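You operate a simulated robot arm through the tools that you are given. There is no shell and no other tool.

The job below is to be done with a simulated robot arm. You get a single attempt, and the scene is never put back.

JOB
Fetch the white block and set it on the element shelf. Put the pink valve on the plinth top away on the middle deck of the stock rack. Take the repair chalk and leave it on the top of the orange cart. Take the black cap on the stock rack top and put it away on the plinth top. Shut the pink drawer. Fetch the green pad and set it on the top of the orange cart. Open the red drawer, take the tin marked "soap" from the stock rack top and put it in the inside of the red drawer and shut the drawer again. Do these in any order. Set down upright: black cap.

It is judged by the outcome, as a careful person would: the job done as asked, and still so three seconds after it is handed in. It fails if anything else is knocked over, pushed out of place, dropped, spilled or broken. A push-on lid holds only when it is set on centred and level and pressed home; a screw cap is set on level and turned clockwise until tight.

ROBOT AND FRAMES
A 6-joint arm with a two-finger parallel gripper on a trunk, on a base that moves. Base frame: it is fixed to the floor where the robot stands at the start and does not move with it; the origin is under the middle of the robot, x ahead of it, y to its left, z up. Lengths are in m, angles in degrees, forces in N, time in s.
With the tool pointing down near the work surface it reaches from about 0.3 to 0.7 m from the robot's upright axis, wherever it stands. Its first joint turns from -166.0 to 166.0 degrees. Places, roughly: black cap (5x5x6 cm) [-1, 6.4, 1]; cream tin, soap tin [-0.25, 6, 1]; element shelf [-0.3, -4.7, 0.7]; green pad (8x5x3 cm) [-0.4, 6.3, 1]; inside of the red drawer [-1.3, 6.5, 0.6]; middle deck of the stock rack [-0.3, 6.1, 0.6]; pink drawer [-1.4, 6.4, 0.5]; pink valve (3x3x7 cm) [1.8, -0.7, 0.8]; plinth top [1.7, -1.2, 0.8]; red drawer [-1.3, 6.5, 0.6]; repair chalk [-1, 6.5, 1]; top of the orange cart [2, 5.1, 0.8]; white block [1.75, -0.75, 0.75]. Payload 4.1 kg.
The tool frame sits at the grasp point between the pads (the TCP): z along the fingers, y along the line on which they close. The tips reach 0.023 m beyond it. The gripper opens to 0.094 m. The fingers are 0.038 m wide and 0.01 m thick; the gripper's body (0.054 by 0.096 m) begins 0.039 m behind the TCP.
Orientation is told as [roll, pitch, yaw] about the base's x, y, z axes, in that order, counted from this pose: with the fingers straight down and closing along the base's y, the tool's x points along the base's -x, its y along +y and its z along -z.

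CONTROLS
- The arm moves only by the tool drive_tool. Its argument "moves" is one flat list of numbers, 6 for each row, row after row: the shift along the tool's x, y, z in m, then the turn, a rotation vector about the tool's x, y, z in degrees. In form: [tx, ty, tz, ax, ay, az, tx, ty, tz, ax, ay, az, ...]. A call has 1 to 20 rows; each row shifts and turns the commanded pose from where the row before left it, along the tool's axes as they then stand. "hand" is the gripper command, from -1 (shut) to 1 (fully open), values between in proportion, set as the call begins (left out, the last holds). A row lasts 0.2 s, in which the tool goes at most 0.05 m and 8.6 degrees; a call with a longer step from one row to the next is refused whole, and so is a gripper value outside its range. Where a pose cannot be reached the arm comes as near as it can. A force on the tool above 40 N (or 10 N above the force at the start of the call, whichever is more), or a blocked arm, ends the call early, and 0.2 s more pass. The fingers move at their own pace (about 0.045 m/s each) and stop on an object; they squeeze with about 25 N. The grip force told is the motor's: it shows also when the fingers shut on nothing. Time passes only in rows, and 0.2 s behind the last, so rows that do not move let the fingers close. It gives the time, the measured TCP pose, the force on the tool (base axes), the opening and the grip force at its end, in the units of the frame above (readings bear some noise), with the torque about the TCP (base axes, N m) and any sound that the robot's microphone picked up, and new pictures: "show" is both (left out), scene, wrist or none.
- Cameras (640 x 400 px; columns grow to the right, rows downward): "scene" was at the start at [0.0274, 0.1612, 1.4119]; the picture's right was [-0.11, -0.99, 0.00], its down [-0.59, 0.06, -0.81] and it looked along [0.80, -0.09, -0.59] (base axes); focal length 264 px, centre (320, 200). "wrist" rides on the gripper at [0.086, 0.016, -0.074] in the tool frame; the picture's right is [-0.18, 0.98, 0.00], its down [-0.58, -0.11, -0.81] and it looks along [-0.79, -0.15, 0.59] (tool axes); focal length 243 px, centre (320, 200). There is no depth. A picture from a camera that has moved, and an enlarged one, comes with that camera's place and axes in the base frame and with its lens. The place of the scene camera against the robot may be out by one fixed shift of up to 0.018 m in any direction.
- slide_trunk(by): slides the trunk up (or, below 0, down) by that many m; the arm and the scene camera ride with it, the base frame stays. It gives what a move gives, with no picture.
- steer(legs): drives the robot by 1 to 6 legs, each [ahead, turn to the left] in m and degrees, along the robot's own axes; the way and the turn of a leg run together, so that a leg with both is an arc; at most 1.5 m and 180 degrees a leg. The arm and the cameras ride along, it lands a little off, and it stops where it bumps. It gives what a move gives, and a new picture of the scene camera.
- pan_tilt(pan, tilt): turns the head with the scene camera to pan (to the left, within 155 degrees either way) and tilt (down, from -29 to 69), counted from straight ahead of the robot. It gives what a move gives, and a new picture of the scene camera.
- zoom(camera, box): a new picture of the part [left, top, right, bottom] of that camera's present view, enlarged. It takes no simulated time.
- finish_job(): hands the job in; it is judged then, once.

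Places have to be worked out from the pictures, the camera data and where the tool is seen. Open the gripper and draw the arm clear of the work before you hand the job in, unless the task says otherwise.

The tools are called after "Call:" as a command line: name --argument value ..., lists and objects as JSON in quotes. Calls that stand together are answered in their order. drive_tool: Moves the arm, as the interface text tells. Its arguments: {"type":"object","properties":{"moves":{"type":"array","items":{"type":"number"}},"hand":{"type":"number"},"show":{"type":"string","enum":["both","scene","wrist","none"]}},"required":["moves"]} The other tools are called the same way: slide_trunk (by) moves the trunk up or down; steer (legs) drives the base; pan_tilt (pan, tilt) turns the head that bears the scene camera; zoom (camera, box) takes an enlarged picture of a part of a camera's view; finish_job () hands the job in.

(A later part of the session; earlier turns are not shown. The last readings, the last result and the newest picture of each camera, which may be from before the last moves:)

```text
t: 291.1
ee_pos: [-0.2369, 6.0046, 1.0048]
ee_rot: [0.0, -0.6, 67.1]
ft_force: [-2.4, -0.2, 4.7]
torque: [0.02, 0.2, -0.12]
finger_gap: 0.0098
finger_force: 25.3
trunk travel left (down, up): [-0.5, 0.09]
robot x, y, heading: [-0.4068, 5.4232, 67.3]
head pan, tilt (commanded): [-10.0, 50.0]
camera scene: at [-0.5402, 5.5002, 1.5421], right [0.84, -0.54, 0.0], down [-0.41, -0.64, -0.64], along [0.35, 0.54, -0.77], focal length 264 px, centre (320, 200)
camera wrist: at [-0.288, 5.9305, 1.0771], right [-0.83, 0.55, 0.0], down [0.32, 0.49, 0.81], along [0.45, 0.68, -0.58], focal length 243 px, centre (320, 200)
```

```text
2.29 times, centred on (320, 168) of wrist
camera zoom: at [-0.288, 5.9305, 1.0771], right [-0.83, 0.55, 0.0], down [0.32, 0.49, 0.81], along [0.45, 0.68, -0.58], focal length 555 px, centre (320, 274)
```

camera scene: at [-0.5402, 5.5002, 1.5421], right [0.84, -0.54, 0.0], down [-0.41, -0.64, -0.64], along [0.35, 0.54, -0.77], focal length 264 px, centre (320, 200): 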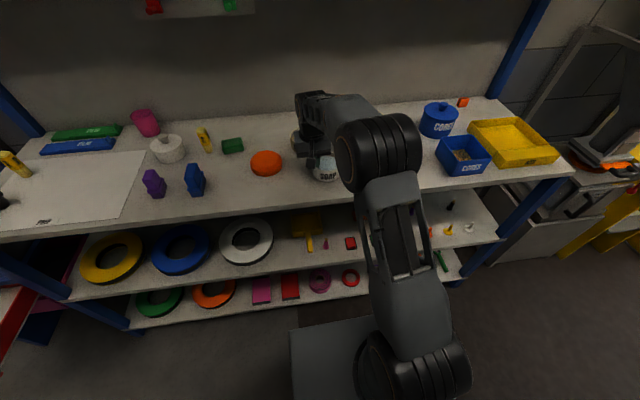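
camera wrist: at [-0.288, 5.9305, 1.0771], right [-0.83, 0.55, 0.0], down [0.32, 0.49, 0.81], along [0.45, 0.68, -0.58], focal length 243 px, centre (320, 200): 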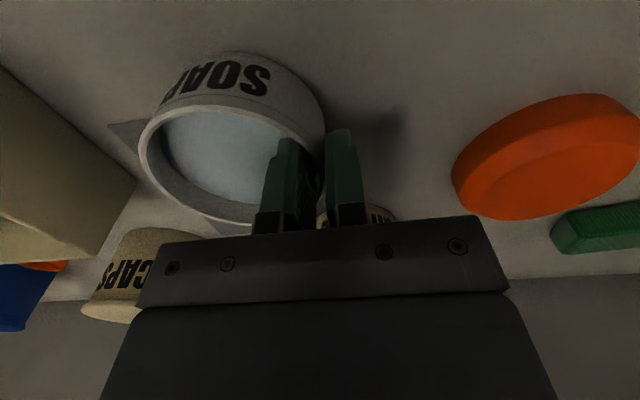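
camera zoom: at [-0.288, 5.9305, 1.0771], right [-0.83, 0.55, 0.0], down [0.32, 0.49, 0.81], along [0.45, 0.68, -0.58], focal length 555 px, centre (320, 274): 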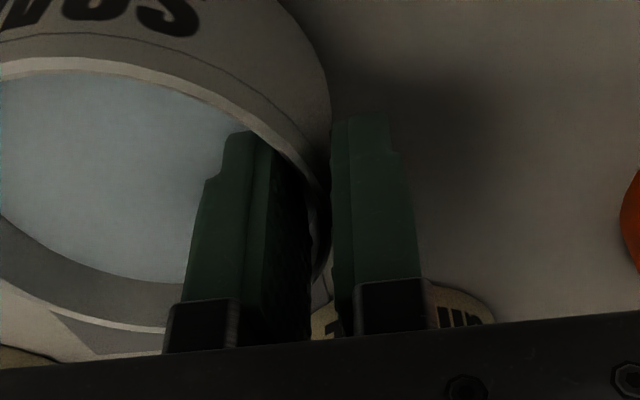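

The wall is clamped (gap 9.8 mm). I lift gently 2 cm and check that the pot hangs level.

Call:
drive_tool --moves '[0, 0, -0.005, 0, 0, 0, 0, 0, -0.005, 0, 0, 0, 0, 0, -0.01, 0, 0, 0]' --show "both"

Call:
zoom --camera "scene" --box '[260, 80, 400, 200]'

```text
t: 291.9
ee_pos: [-0.2363, 6.0033, 1.0246]
ee_rot: [-0.1, -0.5, 67.0]
ft_force: [0.0, 0.8, -4.4]
torque: [0.1, 0.18, -0.01]
finger_gap: 0.0097
finger_force: 24.9
trunk travel left (down, up): [-0.5, 0.09]
robot x, y, heading: [-0.4024, 5.4217, 67.0]
head pan, tilt (commanded): [-10.0, 50.0]
camera scene: at [-0.5396, 5.501, 1.5421], right [0.84, -0.54, 0.0], down [-0.42, -0.64, -0.64], along [0.35, 0.54, -0.77], focal length 264 px, centre (320, 200)
camera wrist: at [-0.2862, 5.9295, 1.0973], right [-0.83, 0.55, 0.0], down [0.32, 0.49, 0.81], along [0.45, 0.68, -0.58], focal length 243 px, centre (320, 200)
```

scene: 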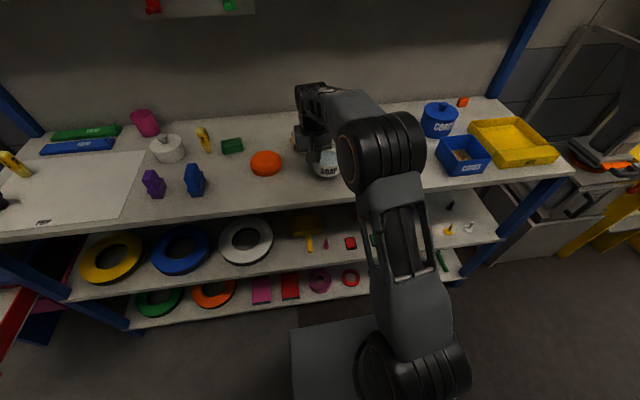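
wrist: 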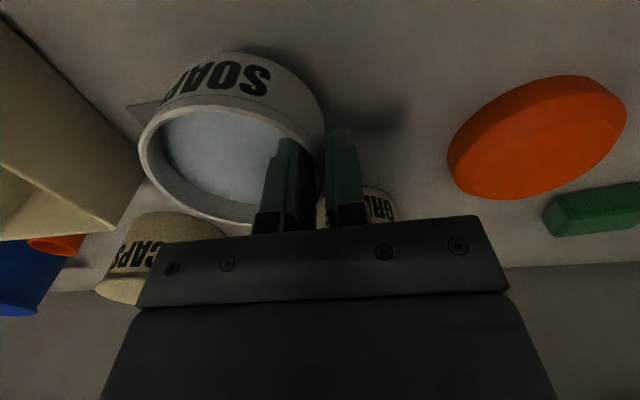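

```text
3.33 times, centred on (330, 140) of scene
camera zoom: at [-0.5396, 5.501, 1.5421], right [0.84, -0.54, 0.0], down [-0.42, -0.64, -0.64], along [0.35, 0.54, -0.77], focal length 881 px, centre (287, 400)
```

zoom: 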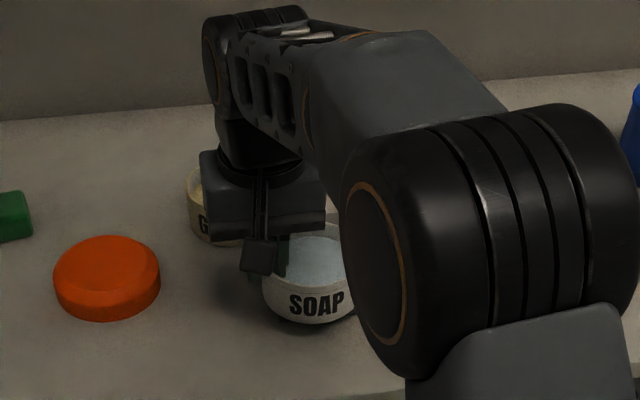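

It holds firmly (≈4.4 N, ~0.45 kg) and level. I lift further slowly and draw it back over the front edge.

Call:
drive_tool --moves '[0, 0, -0.02, 0, 0, 0, 0, 0, -0.02, 0, 0, 0, 0, 0, -0.02, 0, 0, 0, 0, 0, -0.02, 0, 0, 0, 0, 0, -0.02, 0, 0, 0, 0.02, 0, 0, 0, 0, 0, 0.02, 0, 0, 0, 0, 0, 0.02, 0, 0, 0, 0, 0, 0.02, 0, 0, 0, 0, 0, 0.02, 0, 0, 0, 0, 0, 0.02, 0, 0, 0, 0, 0, 0.02, 0, 0, 0, 0, 0, 0.01, 0, 0, 0, 0, 0]' --show "both"

```text
t: 294.7
ee_pos: [-0.2968, 5.8629, 1.1231]
ee_rot: [-0.1, -0.6, 67.1]
ft_force: [0.2, -0.1, -4.5]
torque: [0.05, 0.18, 0.02]
finger_gap: 0.0097
finger_force: 24.8
trunk travel left (down, up): [-0.5, 0.09]
robot x, y, heading: [-0.4065, 5.4222, 67.3]
head pan, tilt (commanded): [-10.0, 50.0]
camera scene: at [-0.5397, 5.5008, 1.5421], right [0.84, -0.54, 0.0], down [-0.42, -0.64, -0.64], along [0.35, 0.54, -0.77], focal length 264 px, centre (320, 200)
camera wrist: at [-0.3468, 5.7902, 1.1955], right [-0.83, 0.55, 0.0], down [0.32, 0.49, 0.81], along [0.45, 0.68, -0.58], focal length 243 px, centre (320, 200)
```

scene: 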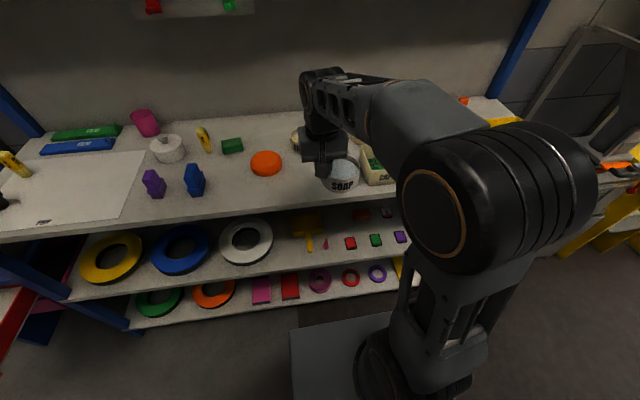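
wrist: 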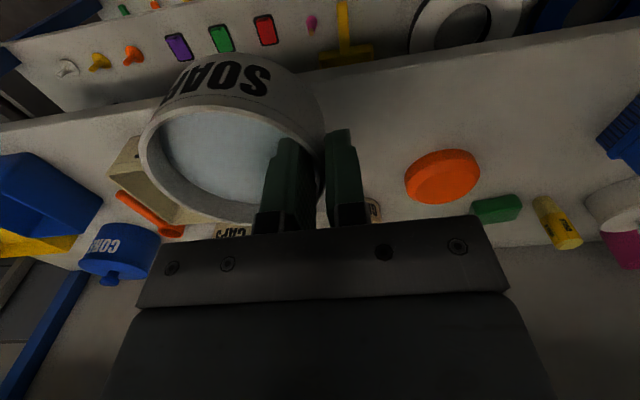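

Level and secure. I back away and carry the pot round to the open red drawer.

Call:
steer --legs '[[-0.4, 0], [0, 98], [1.19, 0], [0, -98]]'

Call:
pan_tilt --pan 0 --tilt 45

```text
t: 311.0
ee_pos: [-1.6183, 5.7857, 1.1231]
ee_rot: [-0.1, -0.6, 69.9]
ft_force: [-0.2, 0.1, -4.6]
torque: [0.07, 0.22, 0.01]
finger_gap: 0.0095
finger_force: 24.7
trunk travel left (down, up): [-0.5, 0.09]
robot x, y, heading: [-1.7034, 5.3398, 69.8]
head pan, tilt (commanded): [-10.0, 50.0]
camera scene: at [-1.8428, 5.4114, 1.5422], right [0.87, -0.5, 0.0], down [-0.38, -0.66, -0.64], along [0.32, 0.56, -0.77], focal length 264 px, centre (320, 200)
```

scene: 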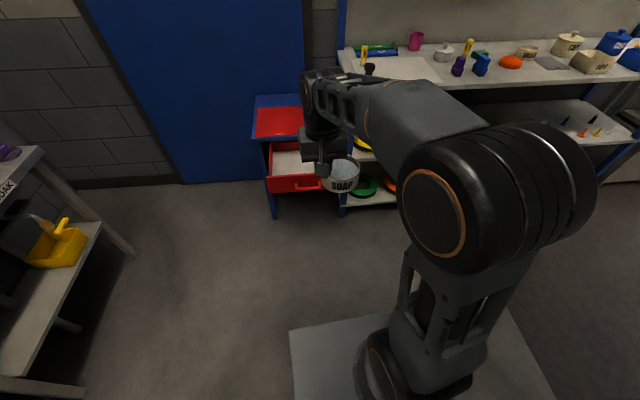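

```text
t: 311.8
ee_pos: [-1.6183, 5.7863, 1.1225]
ee_rot: [0.0, -0.7, 70.0]
ft_force: [0.7, 0.2, -4.8]
torque: [0.07, 0.17, 0.01]
finger_gap: 0.0097
finger_force: 25.2
trunk travel left (down, up): [-0.5, 0.09]
robot x, y, heading: [-1.7083, 5.3395, 69.8]
head pan, tilt (commanded): [0.0, 45.0]
camera scene: at [-1.8536, 5.4211, 1.549], right [0.94, -0.34, 0.0], down [-0.24, -0.66, -0.71], along [0.24, 0.66, -0.71], focal length 264 px, centre (320, 200)
```

scene: 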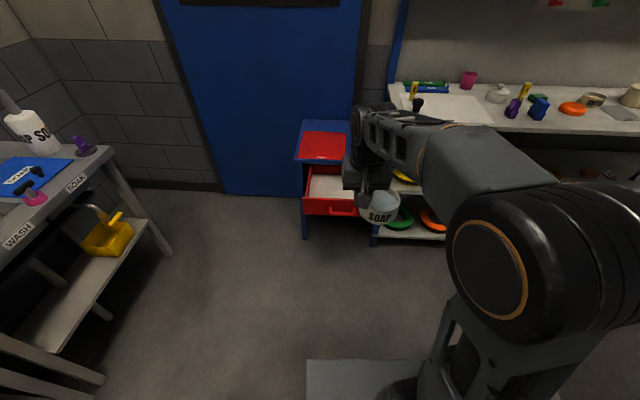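

I straighten to heading ~67° and drive up to the drawer with the pot held high above it.

Call:
steer --legs '[[0, -3], [0.37, 0]]'

Call:
pan_tilt --pan 5 --tilt 50

Call:
zoom --camera "scene" --box '[220, 40, 460, 240]'

```text
t: 314.5
ee_pos: [-1.4491, 6.1203, 1.1241]
ee_rot: [-0.1, -0.6, 66.7]
ft_force: [0.1, 0.1, -4.4]
torque: [0.09, 0.18, -0.01]
finger_gap: 0.0094
finger_force: 24.9
trunk travel left (down, up): [-0.5, 0.09]
robot x, y, heading: [-1.558, 5.683, 66.9]
head pan, tilt (commanded): [0.0, 45.0]
camera scene: at [-1.7045, 5.769, 1.549], right [0.92, -0.39, 0.0], down [-0.28, -0.65, -0.71], along [0.28, 0.65, -0.71], focal length 264 px, centre (320, 200)
```

scene: 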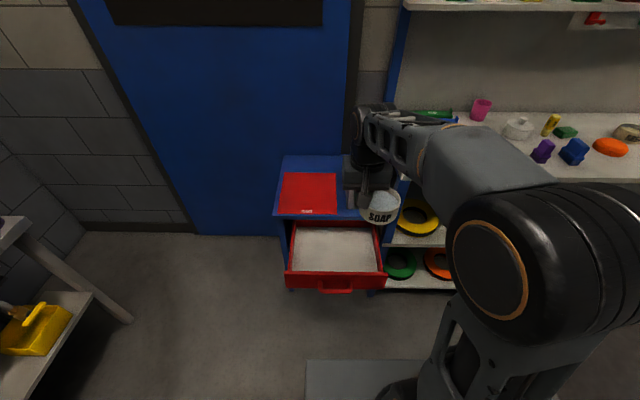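

```text
t: 315.2
ee_pos: [-1.4493, 6.1198, 1.1224]
ee_rot: [-0.1, -0.5, 66.8]
ft_force: [0.8, -0.3, -4.9]
torque: [0.06, 0.18, -0.03]
finger_gap: 0.0096
finger_force: 24.6
trunk travel left (down, up): [-0.5, 0.09]
robot x, y, heading: [-1.5617, 5.6775, 66.8]
head pan, tilt (commanded): [5.0, 50.0]
camera scene: at [-1.7126, 5.767, 1.5422], right [0.95, -0.31, 0.0], down [-0.24, -0.73, -0.64], along [0.2, 0.61, -0.77], focal length 264 px, centre (320, 200)
```

scene: 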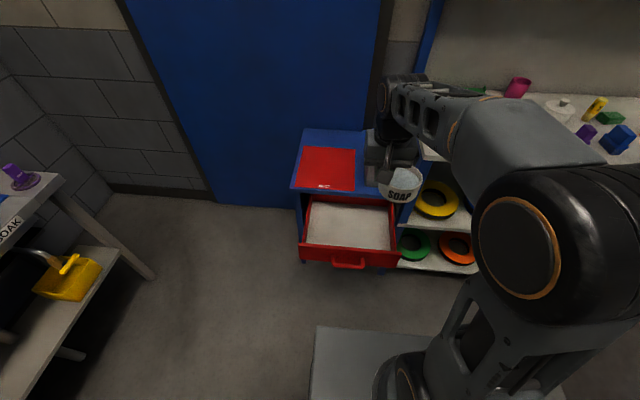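

```text
2.00 times, centred on (340, 140) of scene
camera zoom: at [-1.7126, 5.767, 1.5422], right [0.95, -0.31, 0.0], down [-0.24, -0.73, -0.64], along [0.2, 0.61, -0.77], focal length 528 px, centre (280, 320)
```

zoom: 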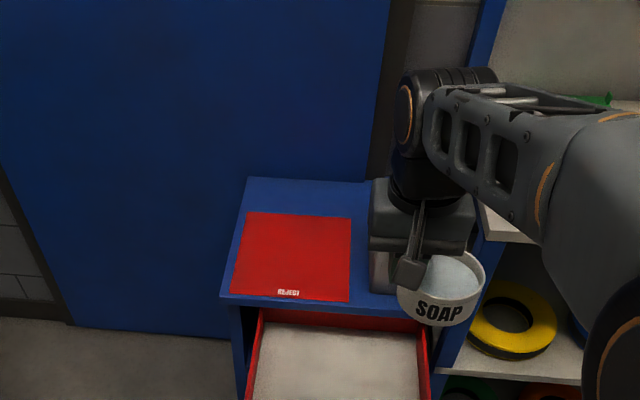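

I lower the trunk 0.3 m (pot bottom stays above the drawer's rim), then look.

Call:
slide_trunk --by -0.3

Call:
drive_tool --moves '[-0.0224, 0.0097, 0, 0, 0, 0, -0.0224, 0.0097, 0, 0, 0, 0, -0.0224, 0.0097, 0, 0, 0, 0, -0.0224, 0.0097, 0, 0, 0, 0, -0.0224, 0.0097, 0, 0, 0, 0, -0.0224, 0.0097, 0, 0, 0, 0, -0.0224, 0.0097, 0, 0, 0, 0, -0.0224, 0.0097, 0, 0, 0, 0]' --show "both"

Call:
zoom --camera "scene" --box '[220, 40, 460, 240]'

```text
t: 318.2
ee_pos: [-1.4506, 6.1198, 0.8225]
ee_rot: [-0.1, -0.6, 66.7]
ft_force: [0.6, 0.2, -3.9]
torque: [0.07, 0.18, -0.01]
finger_gap: 0.0094
finger_force: 24.6
trunk travel left (down, up): [-0.2, 0.39]
robot x, y, heading: [-1.5607, 5.6786, 66.9]
head pan, tilt (commanded): [5.0, 50.0]
```

```text
t: 320.0
ee_pos: [-1.4501, 6.3149, 0.8252]
ee_rot: [0.0, -0.6, 66.7]
ft_force: [-0.7, -0.4, -3.1]
torque: [0.09, 0.2, -0.04]
finger_gap: 0.0095
finger_force: 25.2
trunk travel left (down, up): [-0.2, 0.39]
robot x, y, heading: [-1.559, 5.6823, 66.8]
head pan, tilt (commanded): [5.0, 50.0]
camera scene: at [-1.7127, 5.7669, 1.2422], right [0.95, -0.31, 0.0], down [-0.24, -0.73, -0.64], along [0.2, 0.61, -0.77], focal length 264 px, centre (320, 200)
camera wrist: at [-1.4996, 6.2416, 0.8975], right [-0.83, 0.56, 0.0], down [0.33, 0.48, 0.81], along [0.45, 0.67, -0.58], focal length 243 px, centre (320, 200)
```

scene: 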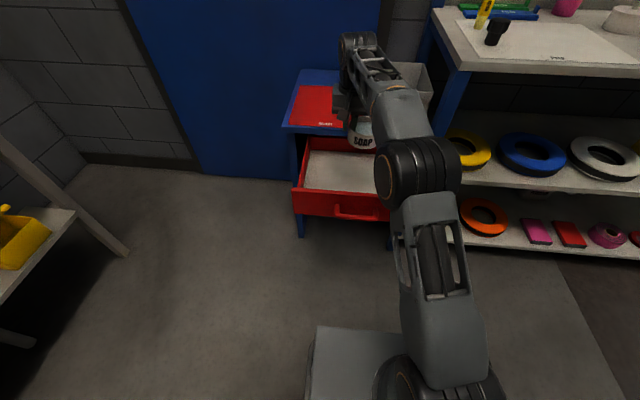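
wrist: 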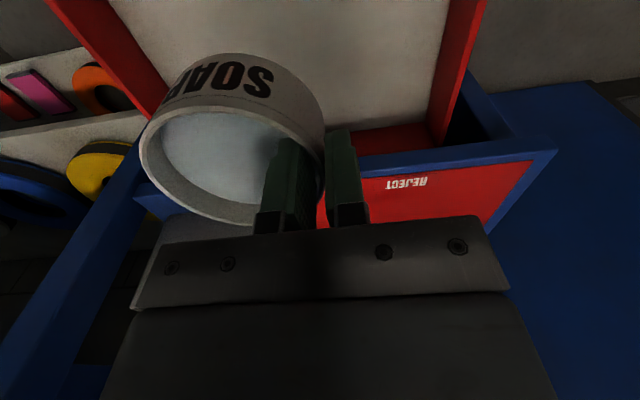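

```text
2.00 times, centred on (340, 140) of scene
camera zoom: at [-1.7127, 5.7669, 1.2422], right [0.95, -0.31, 0.0], down [-0.24, -0.73, -0.64], along [0.2, 0.61, -0.77], focal length 528 px, centre (280, 320)
```

zoom: 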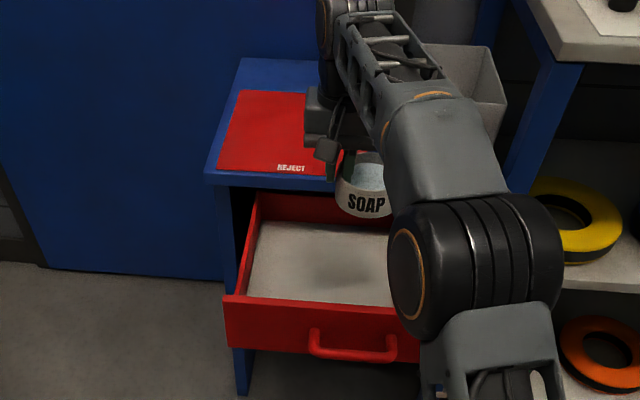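

The pot is over the drawer, clear of both walls. I lower it slowly into the drawer.

Call:
drive_tool --moves '[0, 0, 0.02, 0, 0, 0, 0, 0, 0.02, 0, 0, 0, 0, 0, 0.02, 0, 0, 0, 0, 0, 0.02, 0, 0, 0, 0, 0, 0.02, 0, 0, 0]' --show "both"

Call:
zoom --camera "scene" --box '[220, 40, 460, 240]'

```text
t: 321.2
ee_pos: [-1.4497, 6.3161, 0.7242]
ee_rot: [0.0, -0.6, 66.7]
ft_force: [-0.5, -0.1, -3.7]
torque: [0.07, 0.17, 0.02]
finger_gap: 0.0095
finger_force: 24.7
trunk travel left (down, up): [-0.2, 0.39]
robot x, y, heading: [-1.562, 5.6791, 66.8]
head pan, tilt (commanded): [5.0, 50.0]
camera scene: at [-1.7127, 5.767, 1.2421], right [0.95, -0.31, 0.0], down [-0.24, -0.73, -0.64], along [0.2, 0.61, -0.77], focal length 264 px, centre (320, 200)
camera wrist: at [-1.5004, 6.2422, 0.7959], right [-0.83, 0.56, 0.0], down [0.33, 0.48, 0.81], along [0.45, 0.67, -0.58], focal length 243 px, centre (320, 200)
```

scene: 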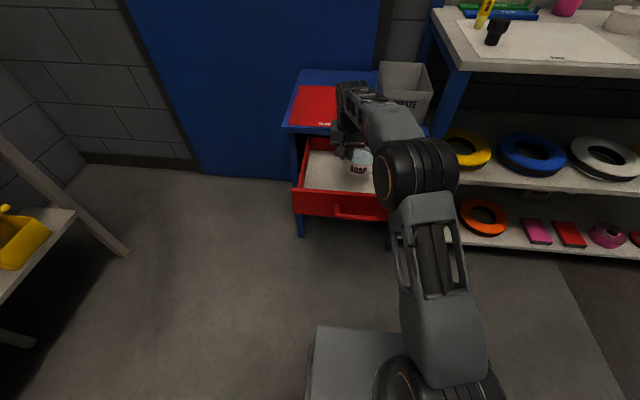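
wrist: 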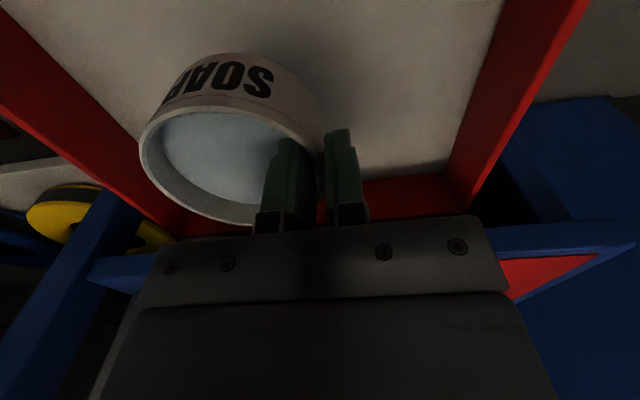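

```text
2.00 times, centred on (340, 140) of scene
camera zoom: at [-1.7127, 5.767, 1.2421], right [0.95, -0.31, 0.0], down [-0.24, -0.73, -0.64], along [0.2, 0.61, -0.77], focal length 528 px, centre (280, 320)
```

zoom: 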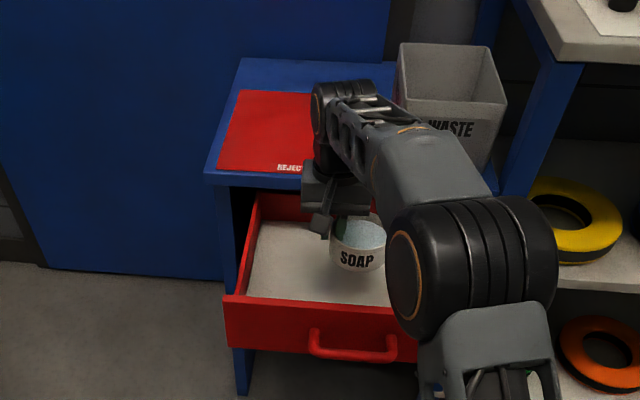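

Call:
drive_tool --moves '[0, 0, 0.015, 0, 0, 0, 0, 0, 0.015, 0, 0, 0]' --show "none"

Call:
drive_tool --moves '[0, 0, 0.01, 0, 0, 0]' --show "wrist"

Call:
zoom --camera "scene" --box '[220, 40, 460, 240]'

```text
t: 321.8
ee_pos: [-1.4493, 6.3179, 0.6933]
ee_rot: [-0.1, -0.6, 66.8]
ft_force: [-0.2, -0.5, -4.9]
torque: [0.07, 0.18, 0.02]
finger_gap: 0.0092
finger_force: 25.3
trunk travel left (down, up): [-0.2, 0.39]
robot x, y, heading: [-1.5611, 5.6776, 66.5]
head pan, tilt (commanded): [5.0, 50.0]
```

```text
t: 322.2
ee_pos: [-1.4495, 6.3168, 0.6839]
ee_rot: [-0.1, -0.6, 66.7]
ft_force: [-0.3, 1.5, -4.0]
torque: [0.07, 0.18, -0.03]
finger_gap: 0.0094
finger_force: 24.6
trunk travel left (down, up): [-0.2, 0.39]
robot x, y, heading: [-1.5579, 5.6795, 66.9]
head pan, tilt (commanded): [5.0, 50.0]
camera wrist: at [-1.4997, 6.2432, 0.7569], right [-0.83, 0.56, 0.0], down [0.33, 0.48, 0.81], along [0.45, 0.67, -0.58], focal length 243 px, centre (320, 200)
```

wrist: 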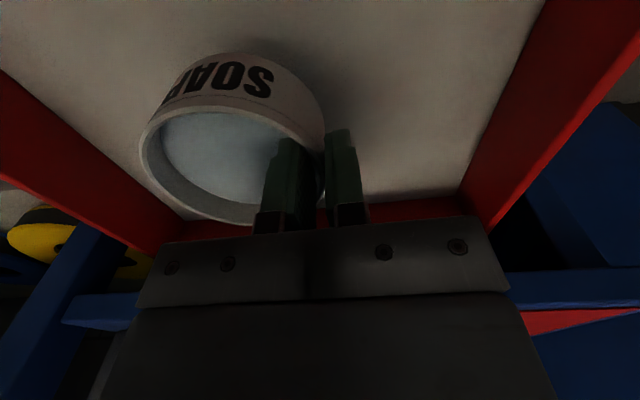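

```text
2.00 times, centred on (340, 140) of scene
camera zoom: at [-1.7127, 5.767, 1.2421], right [0.95, -0.31, 0.0], down [-0.24, -0.73, -0.64], along [0.2, 0.61, -0.77], focal length 528 px, centre (280, 320)
```

zoom: 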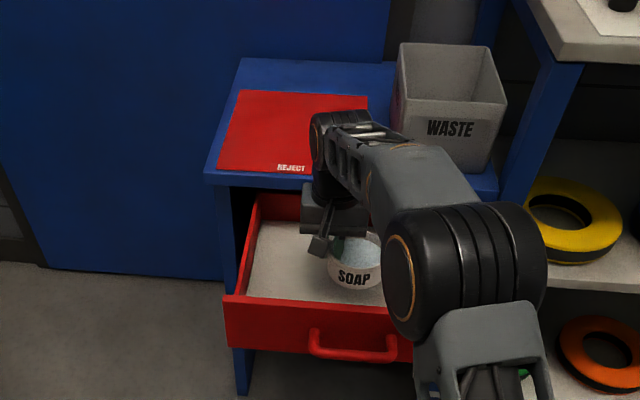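

Call:
drive_tool --moves '[0, 0, 0.008, 0, 0, 0]' --show "none"

Call:
drive_tool --moves '[0, 0, 0.006, 0, 0, 0]' --show "none"

Call:
drive_tool --moves '[0, 0, 0.005, 0, 0, 0]' --show "wrist"

```text
t: 322.6
ee_pos: [-1.449, 6.3173, 0.6757]
ee_rot: [-0.1, -0.6, 66.6]
ft_force: [0.7, -0.6, -4.3]
torque: [0.06, 0.14, 0.02]
finger_gap: 0.0095
finger_force: 25.3
trunk travel left (down, up): [-0.2, 0.39]
robot x, y, heading: [-1.562, 5.6799, 66.6]
head pan, tilt (commanded): [5.0, 50.0]
```

```text
t: 323.0
ee_pos: [-1.4486, 6.316, 0.6696]
ee_rot: [-0.1, -0.6, 66.7]
ft_force: [-0.8, -0.2, -4.2]
torque: [0.08, 0.16, 0.0]
finger_gap: 0.0095
finger_force: 25.0
trunk travel left (down, up): [-0.2, 0.39]
robot x, y, heading: [-1.5612, 5.6823, 66.6]
head pan, tilt (commanded): [5.0, 50.0]
```

```text
t: 323.4
ee_pos: [-1.4505, 6.3163, 0.6642]
ee_rot: [0.0, -0.5, 66.7]
ft_force: [-0.2, 0.8, -4.5]
torque: [0.07, 0.15, 0.02]
finger_gap: 0.0093
finger_force: 25.2
trunk travel left (down, up): [-0.2, 0.39]
robot x, y, heading: [-1.5617, 5.6799, 67.1]
head pan, tilt (commanded): [5.0, 50.0]
camera wrist: at [-1.4999, 6.2432, 0.7381], right [-0.83, 0.56, 0.0], down [0.33, 0.48, 0.81], along [0.45, 0.67, -0.58], focal length 243 px, centre (320, 200)
```

wrist: 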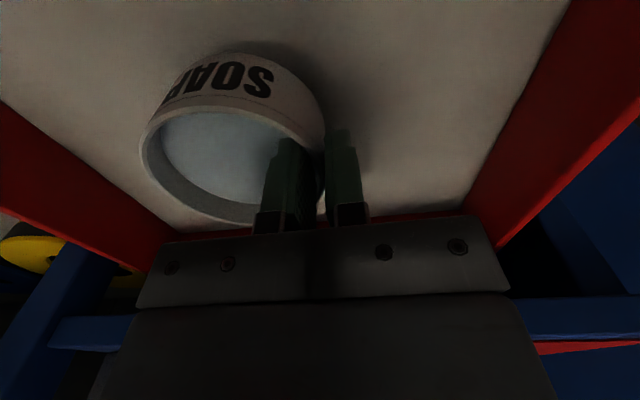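

Call:
drive_tool --moves '[0, 0, 0.005, 0, 0, 0]' --show "none"

Call:
drive_tool --moves '[0, 0, 0.004, 0, 0, 0]' --show "none"

```text
t: 323.8
ee_pos: [-1.4489, 6.3164, 0.6605]
ee_rot: [-0.1, -0.6, 66.7]
ft_force: [-1.0, -0.2, -4.9]
torque: [0.1, 0.16, 0.02]
finger_gap: 0.0095
finger_force: 24.8
trunk travel left (down, up): [-0.2, 0.39]
robot x, y, heading: [-1.5639, 5.6743, 67.0]
head pan, tilt (commanded): [5.0, 50.0]
```

```text
t: 324.2
ee_pos: [-1.4502, 6.3182, 0.6561]
ee_rot: [-0.1, -0.6, 66.7]
ft_force: [0.1, -0.8, -4.3]
torque: [0.06, 0.16, 0.01]
finger_gap: 0.0091
finger_force: 25.4
trunk travel left (down, up): [-0.2, 0.39]
robot x, y, heading: [-1.5634, 5.6792, 66.6]
head pan, tilt (commanded): [5.0, 50.0]
```

Still hanging (−4.3 N); I keep lowering in small steps.

Call:
drive_tool --moves '[0, 0, 0.005, 0, 0, 0]' --show "none"

Call:
drive_tool --moves '[0, 0, 0.005, 0, 0, 0]' --show "wrist"

Call:
zoom --camera "scene" --box '[260, 100, 420, 230]'

```text
t: 324.6
ee_pos: [-1.4493, 6.3164, 0.6513]
ee_rot: [-0.1, -0.6, 66.6]
ft_force: [0.4, -0.1, -4.8]
torque: [0.06, 0.17, 0.0]
finger_gap: 0.0094
finger_force: 24.6
trunk travel left (down, up): [-0.2, 0.39]
robot x, y, heading: [-1.5622, 5.6777, 66.9]
head pan, tilt (commanded): [5.0, 50.0]
```

```text
t: 325.0
ee_pos: [-1.4485, 6.3163, 0.6451]
ee_rot: [-0.1, -0.5, 66.7]
ft_force: [0.3, 0.0, -4.8]
torque: [0.08, 0.16, -0.02]
finger_gap: 0.0091
finger_force: 24.6
trunk travel left (down, up): [-0.2, 0.39]
robot x, y, heading: [-1.5578, 5.6779, 66.6]
head pan, tilt (commanded): [5.0, 50.0]
camera wrist: at [-1.4994, 6.2438, 0.7182], right [-0.83, 0.56, 0.0], down [0.33, 0.48, 0.81], along [0.45, 0.67, -0.58], focal length 243 px, centre (320, 200)
```

wrist: 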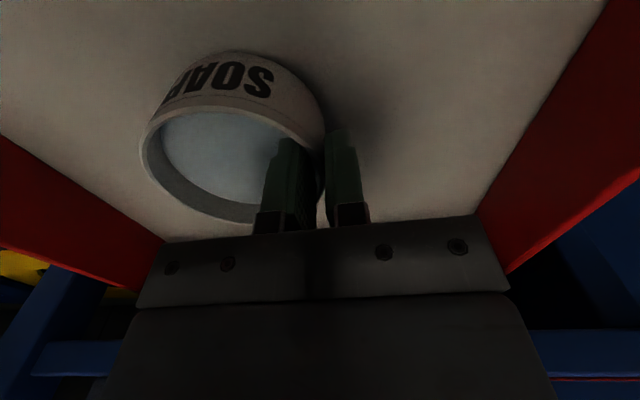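

```text
3.08 times, centred on (340, 165) of scene
camera zoom: at [-1.7127, 5.767, 1.2421], right [0.95, -0.31, 0.0], down [-0.24, -0.73, -0.64], along [0.2, 0.61, -0.77], focal length 813 px, centre (258, 308)
```

zoom: 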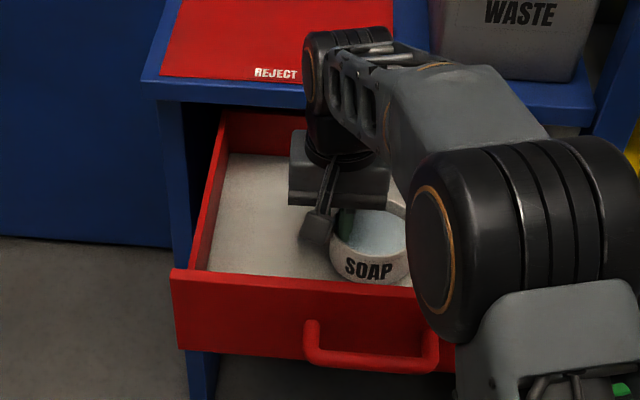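

Call:
drive_tool --moves '[0, 0, 0.004, 0, 0, 0]' --show "none"

Call:
drive_tool --moves '[0, 0, 0.004, 0, 0, 0]' --show "none"

```text
t: 325.4
ee_pos: [-1.4491, 6.3181, 0.6425]
ee_rot: [-0.1, -0.5, 66.7]
ft_force: [-0.9, -0.5, -4.0]
torque: [0.1, 0.18, -0.01]
finger_gap: 0.0091
finger_force: 25.1
trunk travel left (down, up): [-0.2, 0.39]
robot x, y, heading: [-1.5597, 5.6766, 66.7]
head pan, tilt (commanded): [5.0, 50.0]
```

```text
t: 325.8
ee_pos: [-1.4484, 6.3182, 0.6405]
ee_rot: [-0.1, -0.8, 66.7]
ft_force: [0.2, -1.6, 9.2]
torque: [-0.53, 0.13, -0.01]
finger_gap: 0.0096
finger_force: 24.8
trunk travel left (down, up): [-0.2, 0.39]
robot x, y, heading: [-1.56, 5.6761, 66.6]
head pan, tilt (commanded): [5.0, 50.0]
```

Contact (+9 N): the pot stands on the drawer floor. I open the fingers and rise straight up.

Call:
drive_tool --moves '[0, 0, 0, 0, 0, 0, 0, 0, 0, 0, 0, 0]' --hand -0.3 --show "none"

Call:
drive_tool --moves '[0, 0, -0.02, 0, 0, 0, 0, 0, -0.03, 0, 0, 0, 0, 0, -0.03, 0, 0, 0, 0, 0, -0.03, 0, 0, 0, 0, 0, -0.03, 0, 0, 0]' --show "both"

```text
t: 326.4
ee_pos: [-1.4497, 6.3178, 0.6411]
ee_rot: [-0.1, -0.8, 66.8]
ft_force: [-5.3, 4.5, 15.5]
torque: [-0.29, -0.02, -0.02]
finger_gap: 0.0304
finger_force: 0.0
trunk travel left (down, up): [-0.2, 0.39]
robot x, y, heading: [-1.5624, 5.6781, 66.9]
head pan, tilt (commanded): [5.0, 50.0]
```

```text
t: 327.6
ee_pos: [-1.4515, 6.3148, 0.7766]
ee_rot: [-0.1, -0.5, 66.7]
ft_force: [-0.2, -1.1, 0.0]
torque: [0.02, 0.03, -0.01]
finger_gap: 0.0335
finger_force: 0.1
trunk travel left (down, up): [-0.2, 0.39]
robot x, y, heading: [-1.561, 5.6764, 67.0]
head pan, tilt (commanded): [5.0, 50.0]
camera scene: at [-1.7128, 5.7668, 1.2421], right [0.95, -0.31, 0.0], down [-0.24, -0.73, -0.64], along [0.2, 0.61, -0.77], focal length 264 px, centre (320, 200)
camera wrist: at [-1.5015, 6.2416, 0.8503], right [-0.83, 0.56, 0.0], down [0.33, 0.48, 0.81], along [0.45, 0.67, -0.58], focal length 243 px, centre (320, 200)
```

scene: 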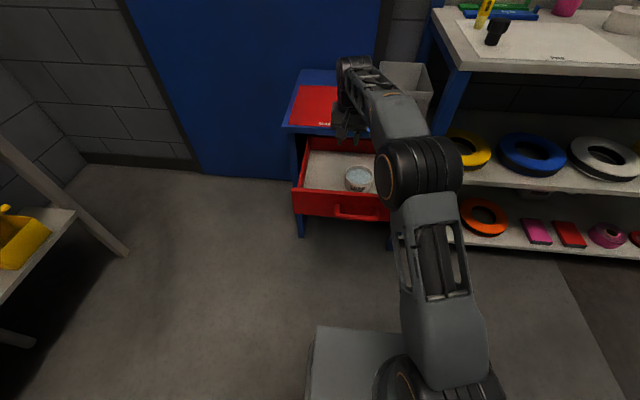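
wrist: 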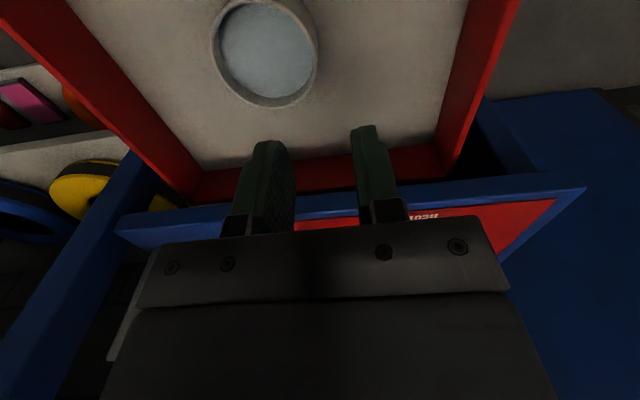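

The pot stands in the drawer, well below its rim. Now I raise the tool, back off 0.3 m and lower the trunk to push the drawer shut.

Call:
drive_tool --moves '[0, 0, -0.04, 0, 0, 0, 0, 0, -0.04, 0, 0, 0]' --hand -1 --show "none"

Call:
steer --legs '[[-0.33, 0]]'

Call:
slide_trunk --by -0.12

Call:
drive_tool --moves '[0, 0, 0, 0, -7.5, 0, 0, 0, 0, 0, -7.5, 0, 0, 0, 0, 0, -7.5, 0, 0, 0, 0, 0, -7.5, 0, 0, 0, 0, 0, -7.5, 0, 0, 0, 0, 0, -7.5, 0]' --show "both"

```text
t: 328.2
ee_pos: [-1.4521, 6.3127, 0.8576]
ee_rot: [-0.1, -0.5, 66.7]
ft_force: [-0.3, 0.0, -0.9]
torque: [-0.04, 0.0, -0.04]
finger_gap: 0.0002
finger_force: 21.3
trunk travel left (down, up): [-0.2, 0.39]
robot x, y, heading: [-1.5596, 5.6799, 66.7]
head pan, tilt (commanded): [5.0, 50.0]
```

```text
t: 330.4
ee_pos: [-1.5819, 6.0027, 0.8584]
ee_rot: [0.0, -0.6, 66.6]
ft_force: [0.1, 0.1, -0.3]
torque: [0.04, 0.02, -0.03]
finger_gap: 0.0
finger_force: 25.4
trunk travel left (down, up): [-0.2, 0.39]
robot x, y, heading: [-1.6955, 5.3717, 66.9]
head pan, tilt (commanded): [5.0, 50.0]
camera scene: at [-1.8455, 5.4576, 1.2422], right [0.95, -0.31, 0.0], down [-0.24, -0.73, -0.64], along [0.2, 0.61, -0.77], focal length 264 px, centre (320, 200)
```

scene: 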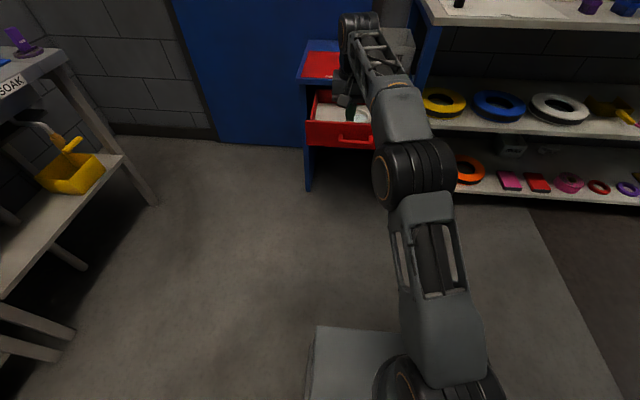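

```text
t: 331.9
ee_pos: [-1.5827, 6.0023, 0.7386]
ee_rot: [-0.2, -0.6, 66.6]
ft_force: [-0.6, 1.0, -0.1]
torque: [0.02, 0.0, 0.01]
finger_gap: 0.0
finger_force: 24.5
trunk travel left (down, up): [-0.08, 0.51]
robot x, y, heading: [-1.6965, 5.3703, 66.5]
head pan, tilt (commanded): [5.0, 50.0]
```

```text
t: 333.3
ee_pos: [-1.5827, 6.0031, 0.7388]
ee_rot: [0.0, -45.7, 66.5]
ft_force: [1.2, 0.3, -0.1]
torque: [-0.02, 0.01, -0.01]
finger_gap: 0.0
finger_force: 24.9
trunk travel left (down, up): [-0.08, 0.51]
robot x, y, heading: [-1.6911, 5.3708, 66.7]
head pan, tilt (commanded): [5.0, 50.0]
camera scene: at [-1.8455, 5.4576, 1.1222], right [0.95, -0.31, 0.0], down [-0.24, -0.73, -0.64], along [0.2, 0.61, -0.77], focal length 264 px, centre (320, 200)
camera wrist: at [-1.6437, 5.905, 0.7283], right [-0.85, 0.51, 0.13], down [0.03, -0.2, 0.98], along [0.52, 0.84, 0.15], focal length 243 px, centre (320, 200)
```

scene: 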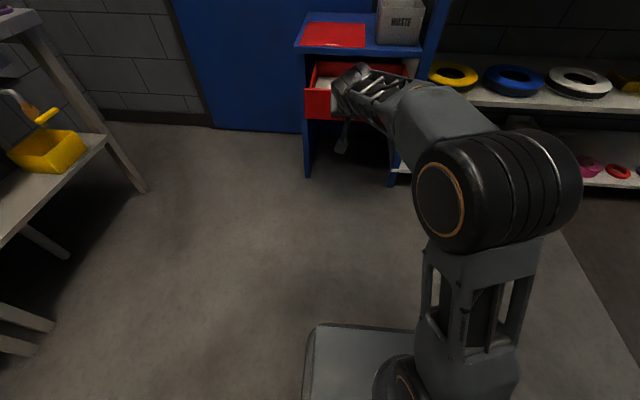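
wrist: 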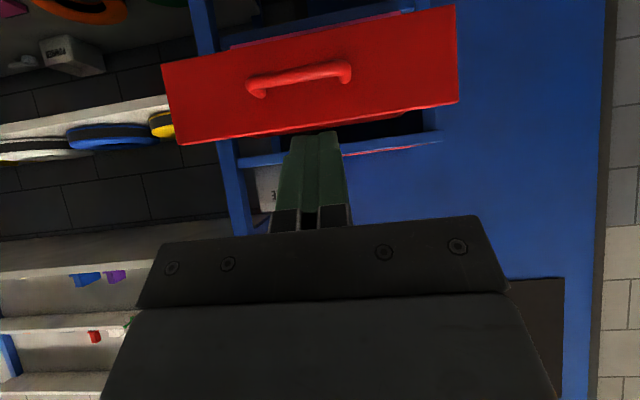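

I align with the red handle (4 cm right, z≈0.637) and drive forward to touch it.

Call:
drive_tool --moves '[0.024, -0.014, 0.024, 0, 0, 0, 0.024, -0.014, 0.024, 0, 0, 0, 0.024, -0.014, 0.024, 0, 0, 0]' --show "none"

Call:
steer --legs '[[0.11, 0]]'

Call:
drive_tool --moves '[0, 0, 0, 0, 0, 0]' --show "wrist"

```text
t: 334.1
ee_pos: [-1.5442, 5.9882, 0.637]
ee_rot: [-0.1, -45.6, 66.6]
ft_force: [-0.6, 0.0, 0.9]
torque: [-0.01, -0.03, 0.01]
finger_gap: 0.0
finger_force: 25.2
trunk travel left (down, up): [-0.08, 0.51]
robot x, y, heading: [-1.6951, 5.3699, 66.4]
head pan, tilt (commanded): [5.0, 50.0]
```

```text
t: 335.3
ee_pos: [-1.5017, 6.0881, 0.6385]
ee_rot: [-0.1, -45.6, 66.7]
ft_force: [0.0, 0.6, -0.3]
torque: [0.02, 0.04, -0.02]
finger_gap: 0.0002
finger_force: 24.5
trunk travel left (down, up): [-0.08, 0.51]
robot x, y, heading: [-1.6515, 5.4695, 66.7]
head pan, tilt (commanded): [5.0, 50.0]
camera scene: at [-1.8023, 5.5577, 1.1222], right [0.95, -0.31, 0.0], down [-0.24, -0.73, -0.64], along [0.2, 0.61, -0.77], focal length 264 px, centre (320, 200)
```

scene: 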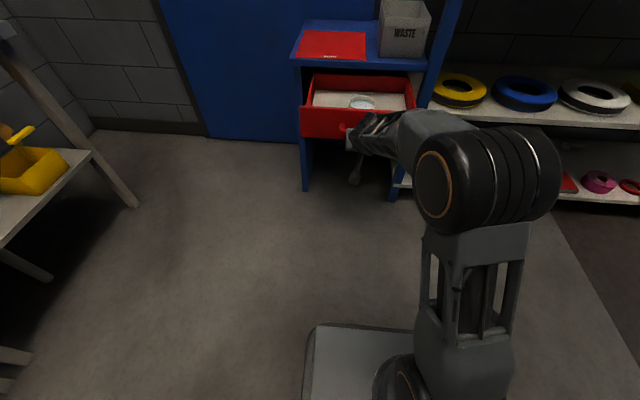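

```text
t: 335.7
ee_pos: [-1.5018, 6.0885, 0.6389]
ee_rot: [-0.1, -45.6, 66.7]
ft_force: [-0.2, -0.2, 0.4]
torque: [-0.02, 0.0, 0.01]
finger_gap: 0.0
finger_force: 25.2
trunk travel left (down, up): [-0.08, 0.51]
robot x, y, heading: [-1.6515, 5.4689, 66.8]
head pan, tilt (commanded): [5.0, 50.0]
camera wrist: at [-1.5623, 5.9905, 0.6277], right [-0.85, 0.51, 0.13], down [0.03, -0.2, 0.98], along [0.52, 0.84, 0.15], focal length 243 px, centre (320, 200)
```

wrist: 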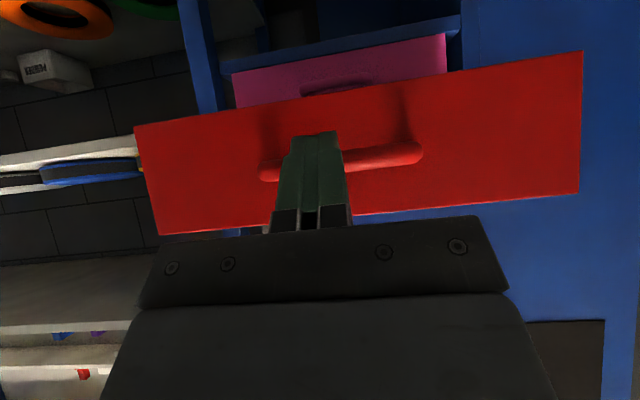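

Aligned with the bar. I push the drawer in by driving forward.

Call:
steer --legs '[[0.14, 0]]'

Call:
drive_tool --moves '[0, 0, 0, 0, 0, 0]' --show "wrist"

```text
t: 337.0
ee_pos: [-1.4457, 6.2168, 0.6376]
ee_rot: [-0.1, -45.6, 66.6]
ft_force: [0.6, 0.5, -0.4]
torque: [0.01, -0.02, -0.01]
finger_gap: 0.0
finger_force: 25.1
trunk travel left (down, up): [-0.08, 0.51]
robot x, y, heading: [-1.5973, 5.5997, 66.6]
head pan, tilt (commanded): [5.0, 50.0]
camera scene: at [-1.7468, 5.6862, 1.1221], right [0.95, -0.31, 0.0], down [-0.24, -0.73, -0.64], along [0.2, 0.61, -0.77], focal length 264 px, centre (320, 200)
```

scene: 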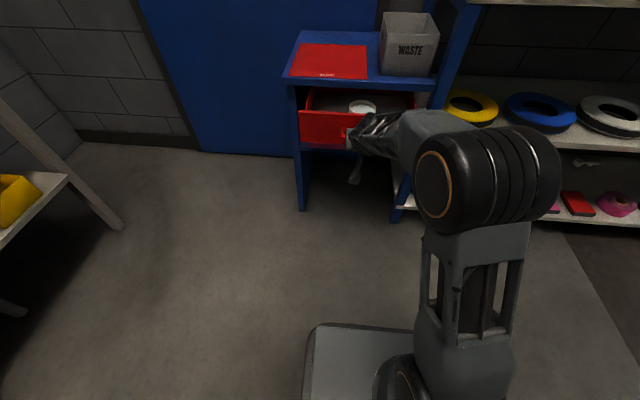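

```text
t: 337.4
ee_pos: [-1.4456, 6.2161, 0.6372]
ee_rot: [-0.2, -45.6, 66.5]
ft_force: [-0.6, -0.3, -0.6]
torque: [-0.02, 0.0, -0.04]
finger_gap: 0.0001
finger_force: 24.9
trunk travel left (down, up): [-0.08, 0.51]
robot x, y, heading: [-1.5923, 5.5995, 66.5]
head pan, tilt (commanded): [5.0, 50.0]
camera wrist: at [-1.5065, 6.1186, 0.6274], right [-0.85, 0.51, 0.13], down [0.03, -0.2, 0.98], along [0.53, 0.84, 0.15], focal length 243 px, centre (320, 200)
```

wrist: 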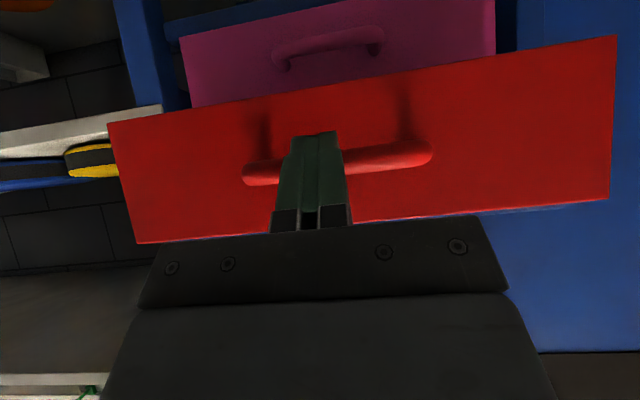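

Moving well. I drive 0.09 m more and finish with the arm.

Call:
steer --legs '[[0.09, 0]]'

Call:
drive_tool --moves '[-0.0106, 0, 0.0106, 0, 0, 0]' --show "wrist"

Call:
zoom --camera "scene" --box '[240, 20, 460, 220]'

```text
t: 338.5
ee_pos: [-1.4116, 6.3001, 0.6373]
ee_rot: [-0.2, -45.6, 66.8]
ft_force: [-0.3, 1.1, 0.5]
torque: [0.01, 0.01, 0.0]
finger_gap: 0.0002
finger_force: 24.8
trunk travel left (down, up): [-0.08, 0.51]
robot x, y, heading: [-1.5609, 5.6808, 66.9]
head pan, tilt (commanded): [5.0, 50.0]
camera scene: at [-1.7113, 5.7686, 1.1221], right [0.95, -0.31, 0.0], down [-0.24, -0.73, -0.64], along [0.2, 0.61, -0.77], focal length 264 px, centre (320, 200)
```

scene: 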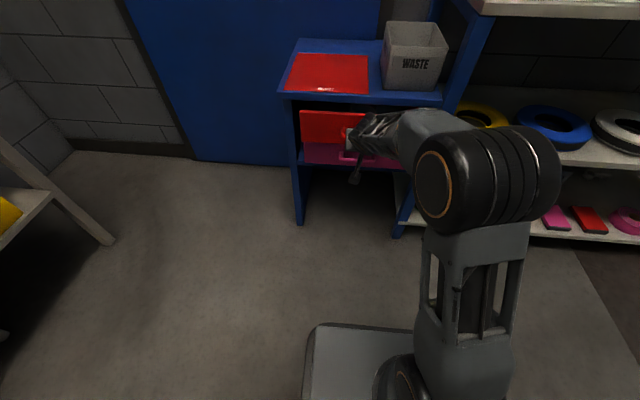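

```text
t: 338.9
ee_pos: [-1.4066, 6.3136, 0.6377]
ee_rot: [-0.1, -45.6, 66.8]
ft_force: [0.1, -0.3, 0.7]
torque: [0.0, -0.03, 0.03]
finger_gap: 0.0001
finger_force: 24.8
trunk travel left (down, up): [-0.08, 0.51]
robot x, y, heading: [-1.5625, 5.6824, 66.9]
head pan, tilt (commanded): [5.0, 50.0]
camera wrist: at [-1.4667, 6.2158, 0.6278], right [-0.85, 0.51, 0.13], down [0.03, -0.2, 0.98], along [0.52, 0.84, 0.15], focal length 243 px, centre (320, 200)
```

wrist: 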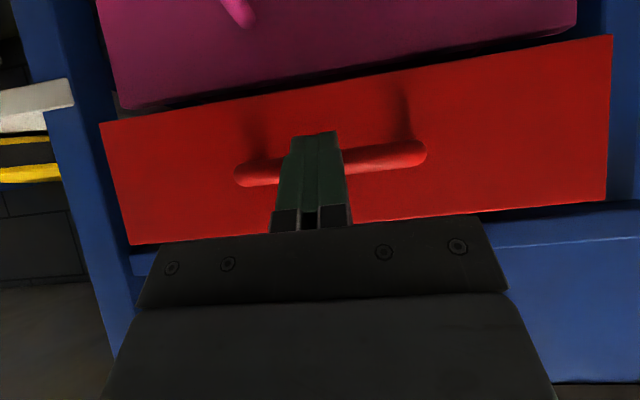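

```text
2.00 times, centred on (350, 120) of scene
camera zoom: at [-1.7114, 5.7686, 1.1221], right [0.95, -0.31, 0.0], down [-0.24, -0.73, -0.64], along [0.2, 0.61, -0.77], focal length 528 px, centre (260, 360)
```

zoom: 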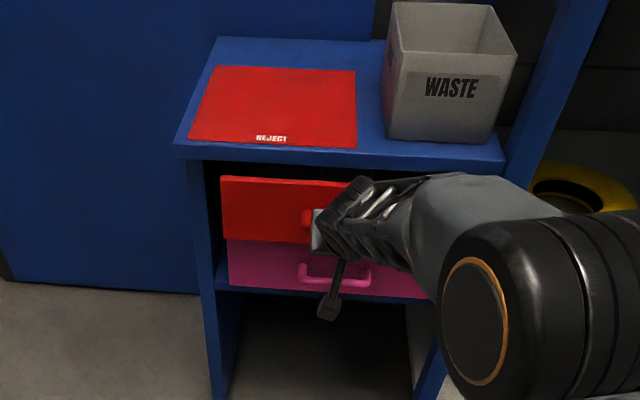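

Almost shut; I push the rest with the arm until it stops.

Call:
drive_tool --moves '[-0.0071, 0, 0.0071, 0, 0, 0, -0.0071, 0, 0.0071, 0, 0, 0, -0.0057, 0, 0.0057, 0, 0, 0, -0.0042, 0, 0.0042, 0, 0, 0]' --show "wrist"

Call:
zoom --camera "scene" --box '[240, 20, 460, 220]'

```text
t: 339.9
ee_pos: [-1.395, 6.3398, 0.6398]
ee_rot: [-0.2, -45.4, 66.7]
ft_force: [-7.1, -24.4, 13.2]
torque: [0.19, -0.14, 0.0]
finger_gap: 0.0
finger_force: 24.7
trunk travel left (down, up): [-0.08, 0.51]
robot x, y, heading: [-1.5612, 5.6803, 66.8]
head pan, tilt (commanded): [5.0, 50.0]
stopped in row 4: the force on the tool passed its limit at 54 N (the readings are from after the stop); the commanded pose is now the measured one
camera wrist: at [-1.4563, 6.2422, 0.6302], right [-0.85, 0.51, 0.13], down [0.03, -0.19, 0.98], along [0.52, 0.84, 0.15], focal length 243 px, centre (320, 200)
```

wrist: 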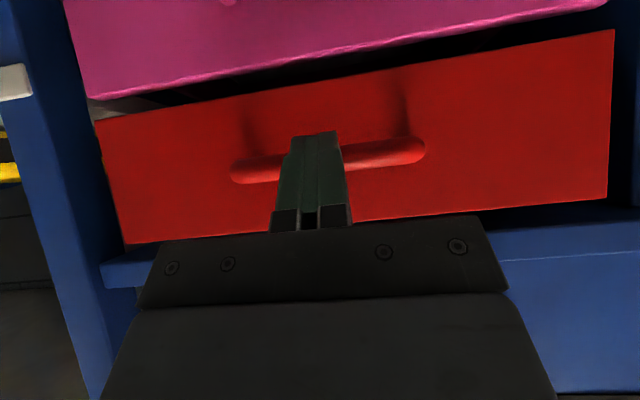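

```text
2.00 times, centred on (350, 120) of scene
camera zoom: at [-1.7125, 5.765, 1.1224], right [0.95, -0.31, 0.0], down [-0.24, -0.73, -0.64], along [0.2, 0.61, -0.76], focal length 528 px, centre (260, 360)
```

zoom: 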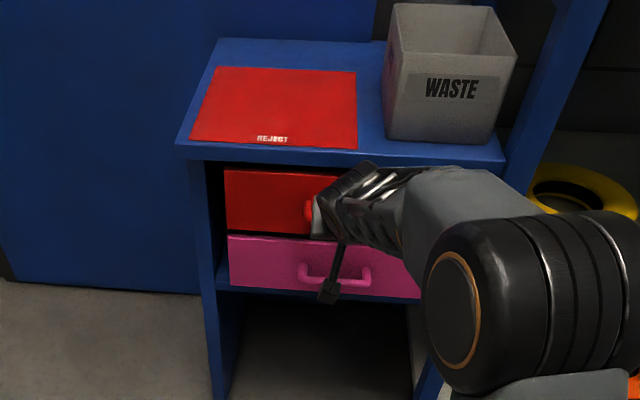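

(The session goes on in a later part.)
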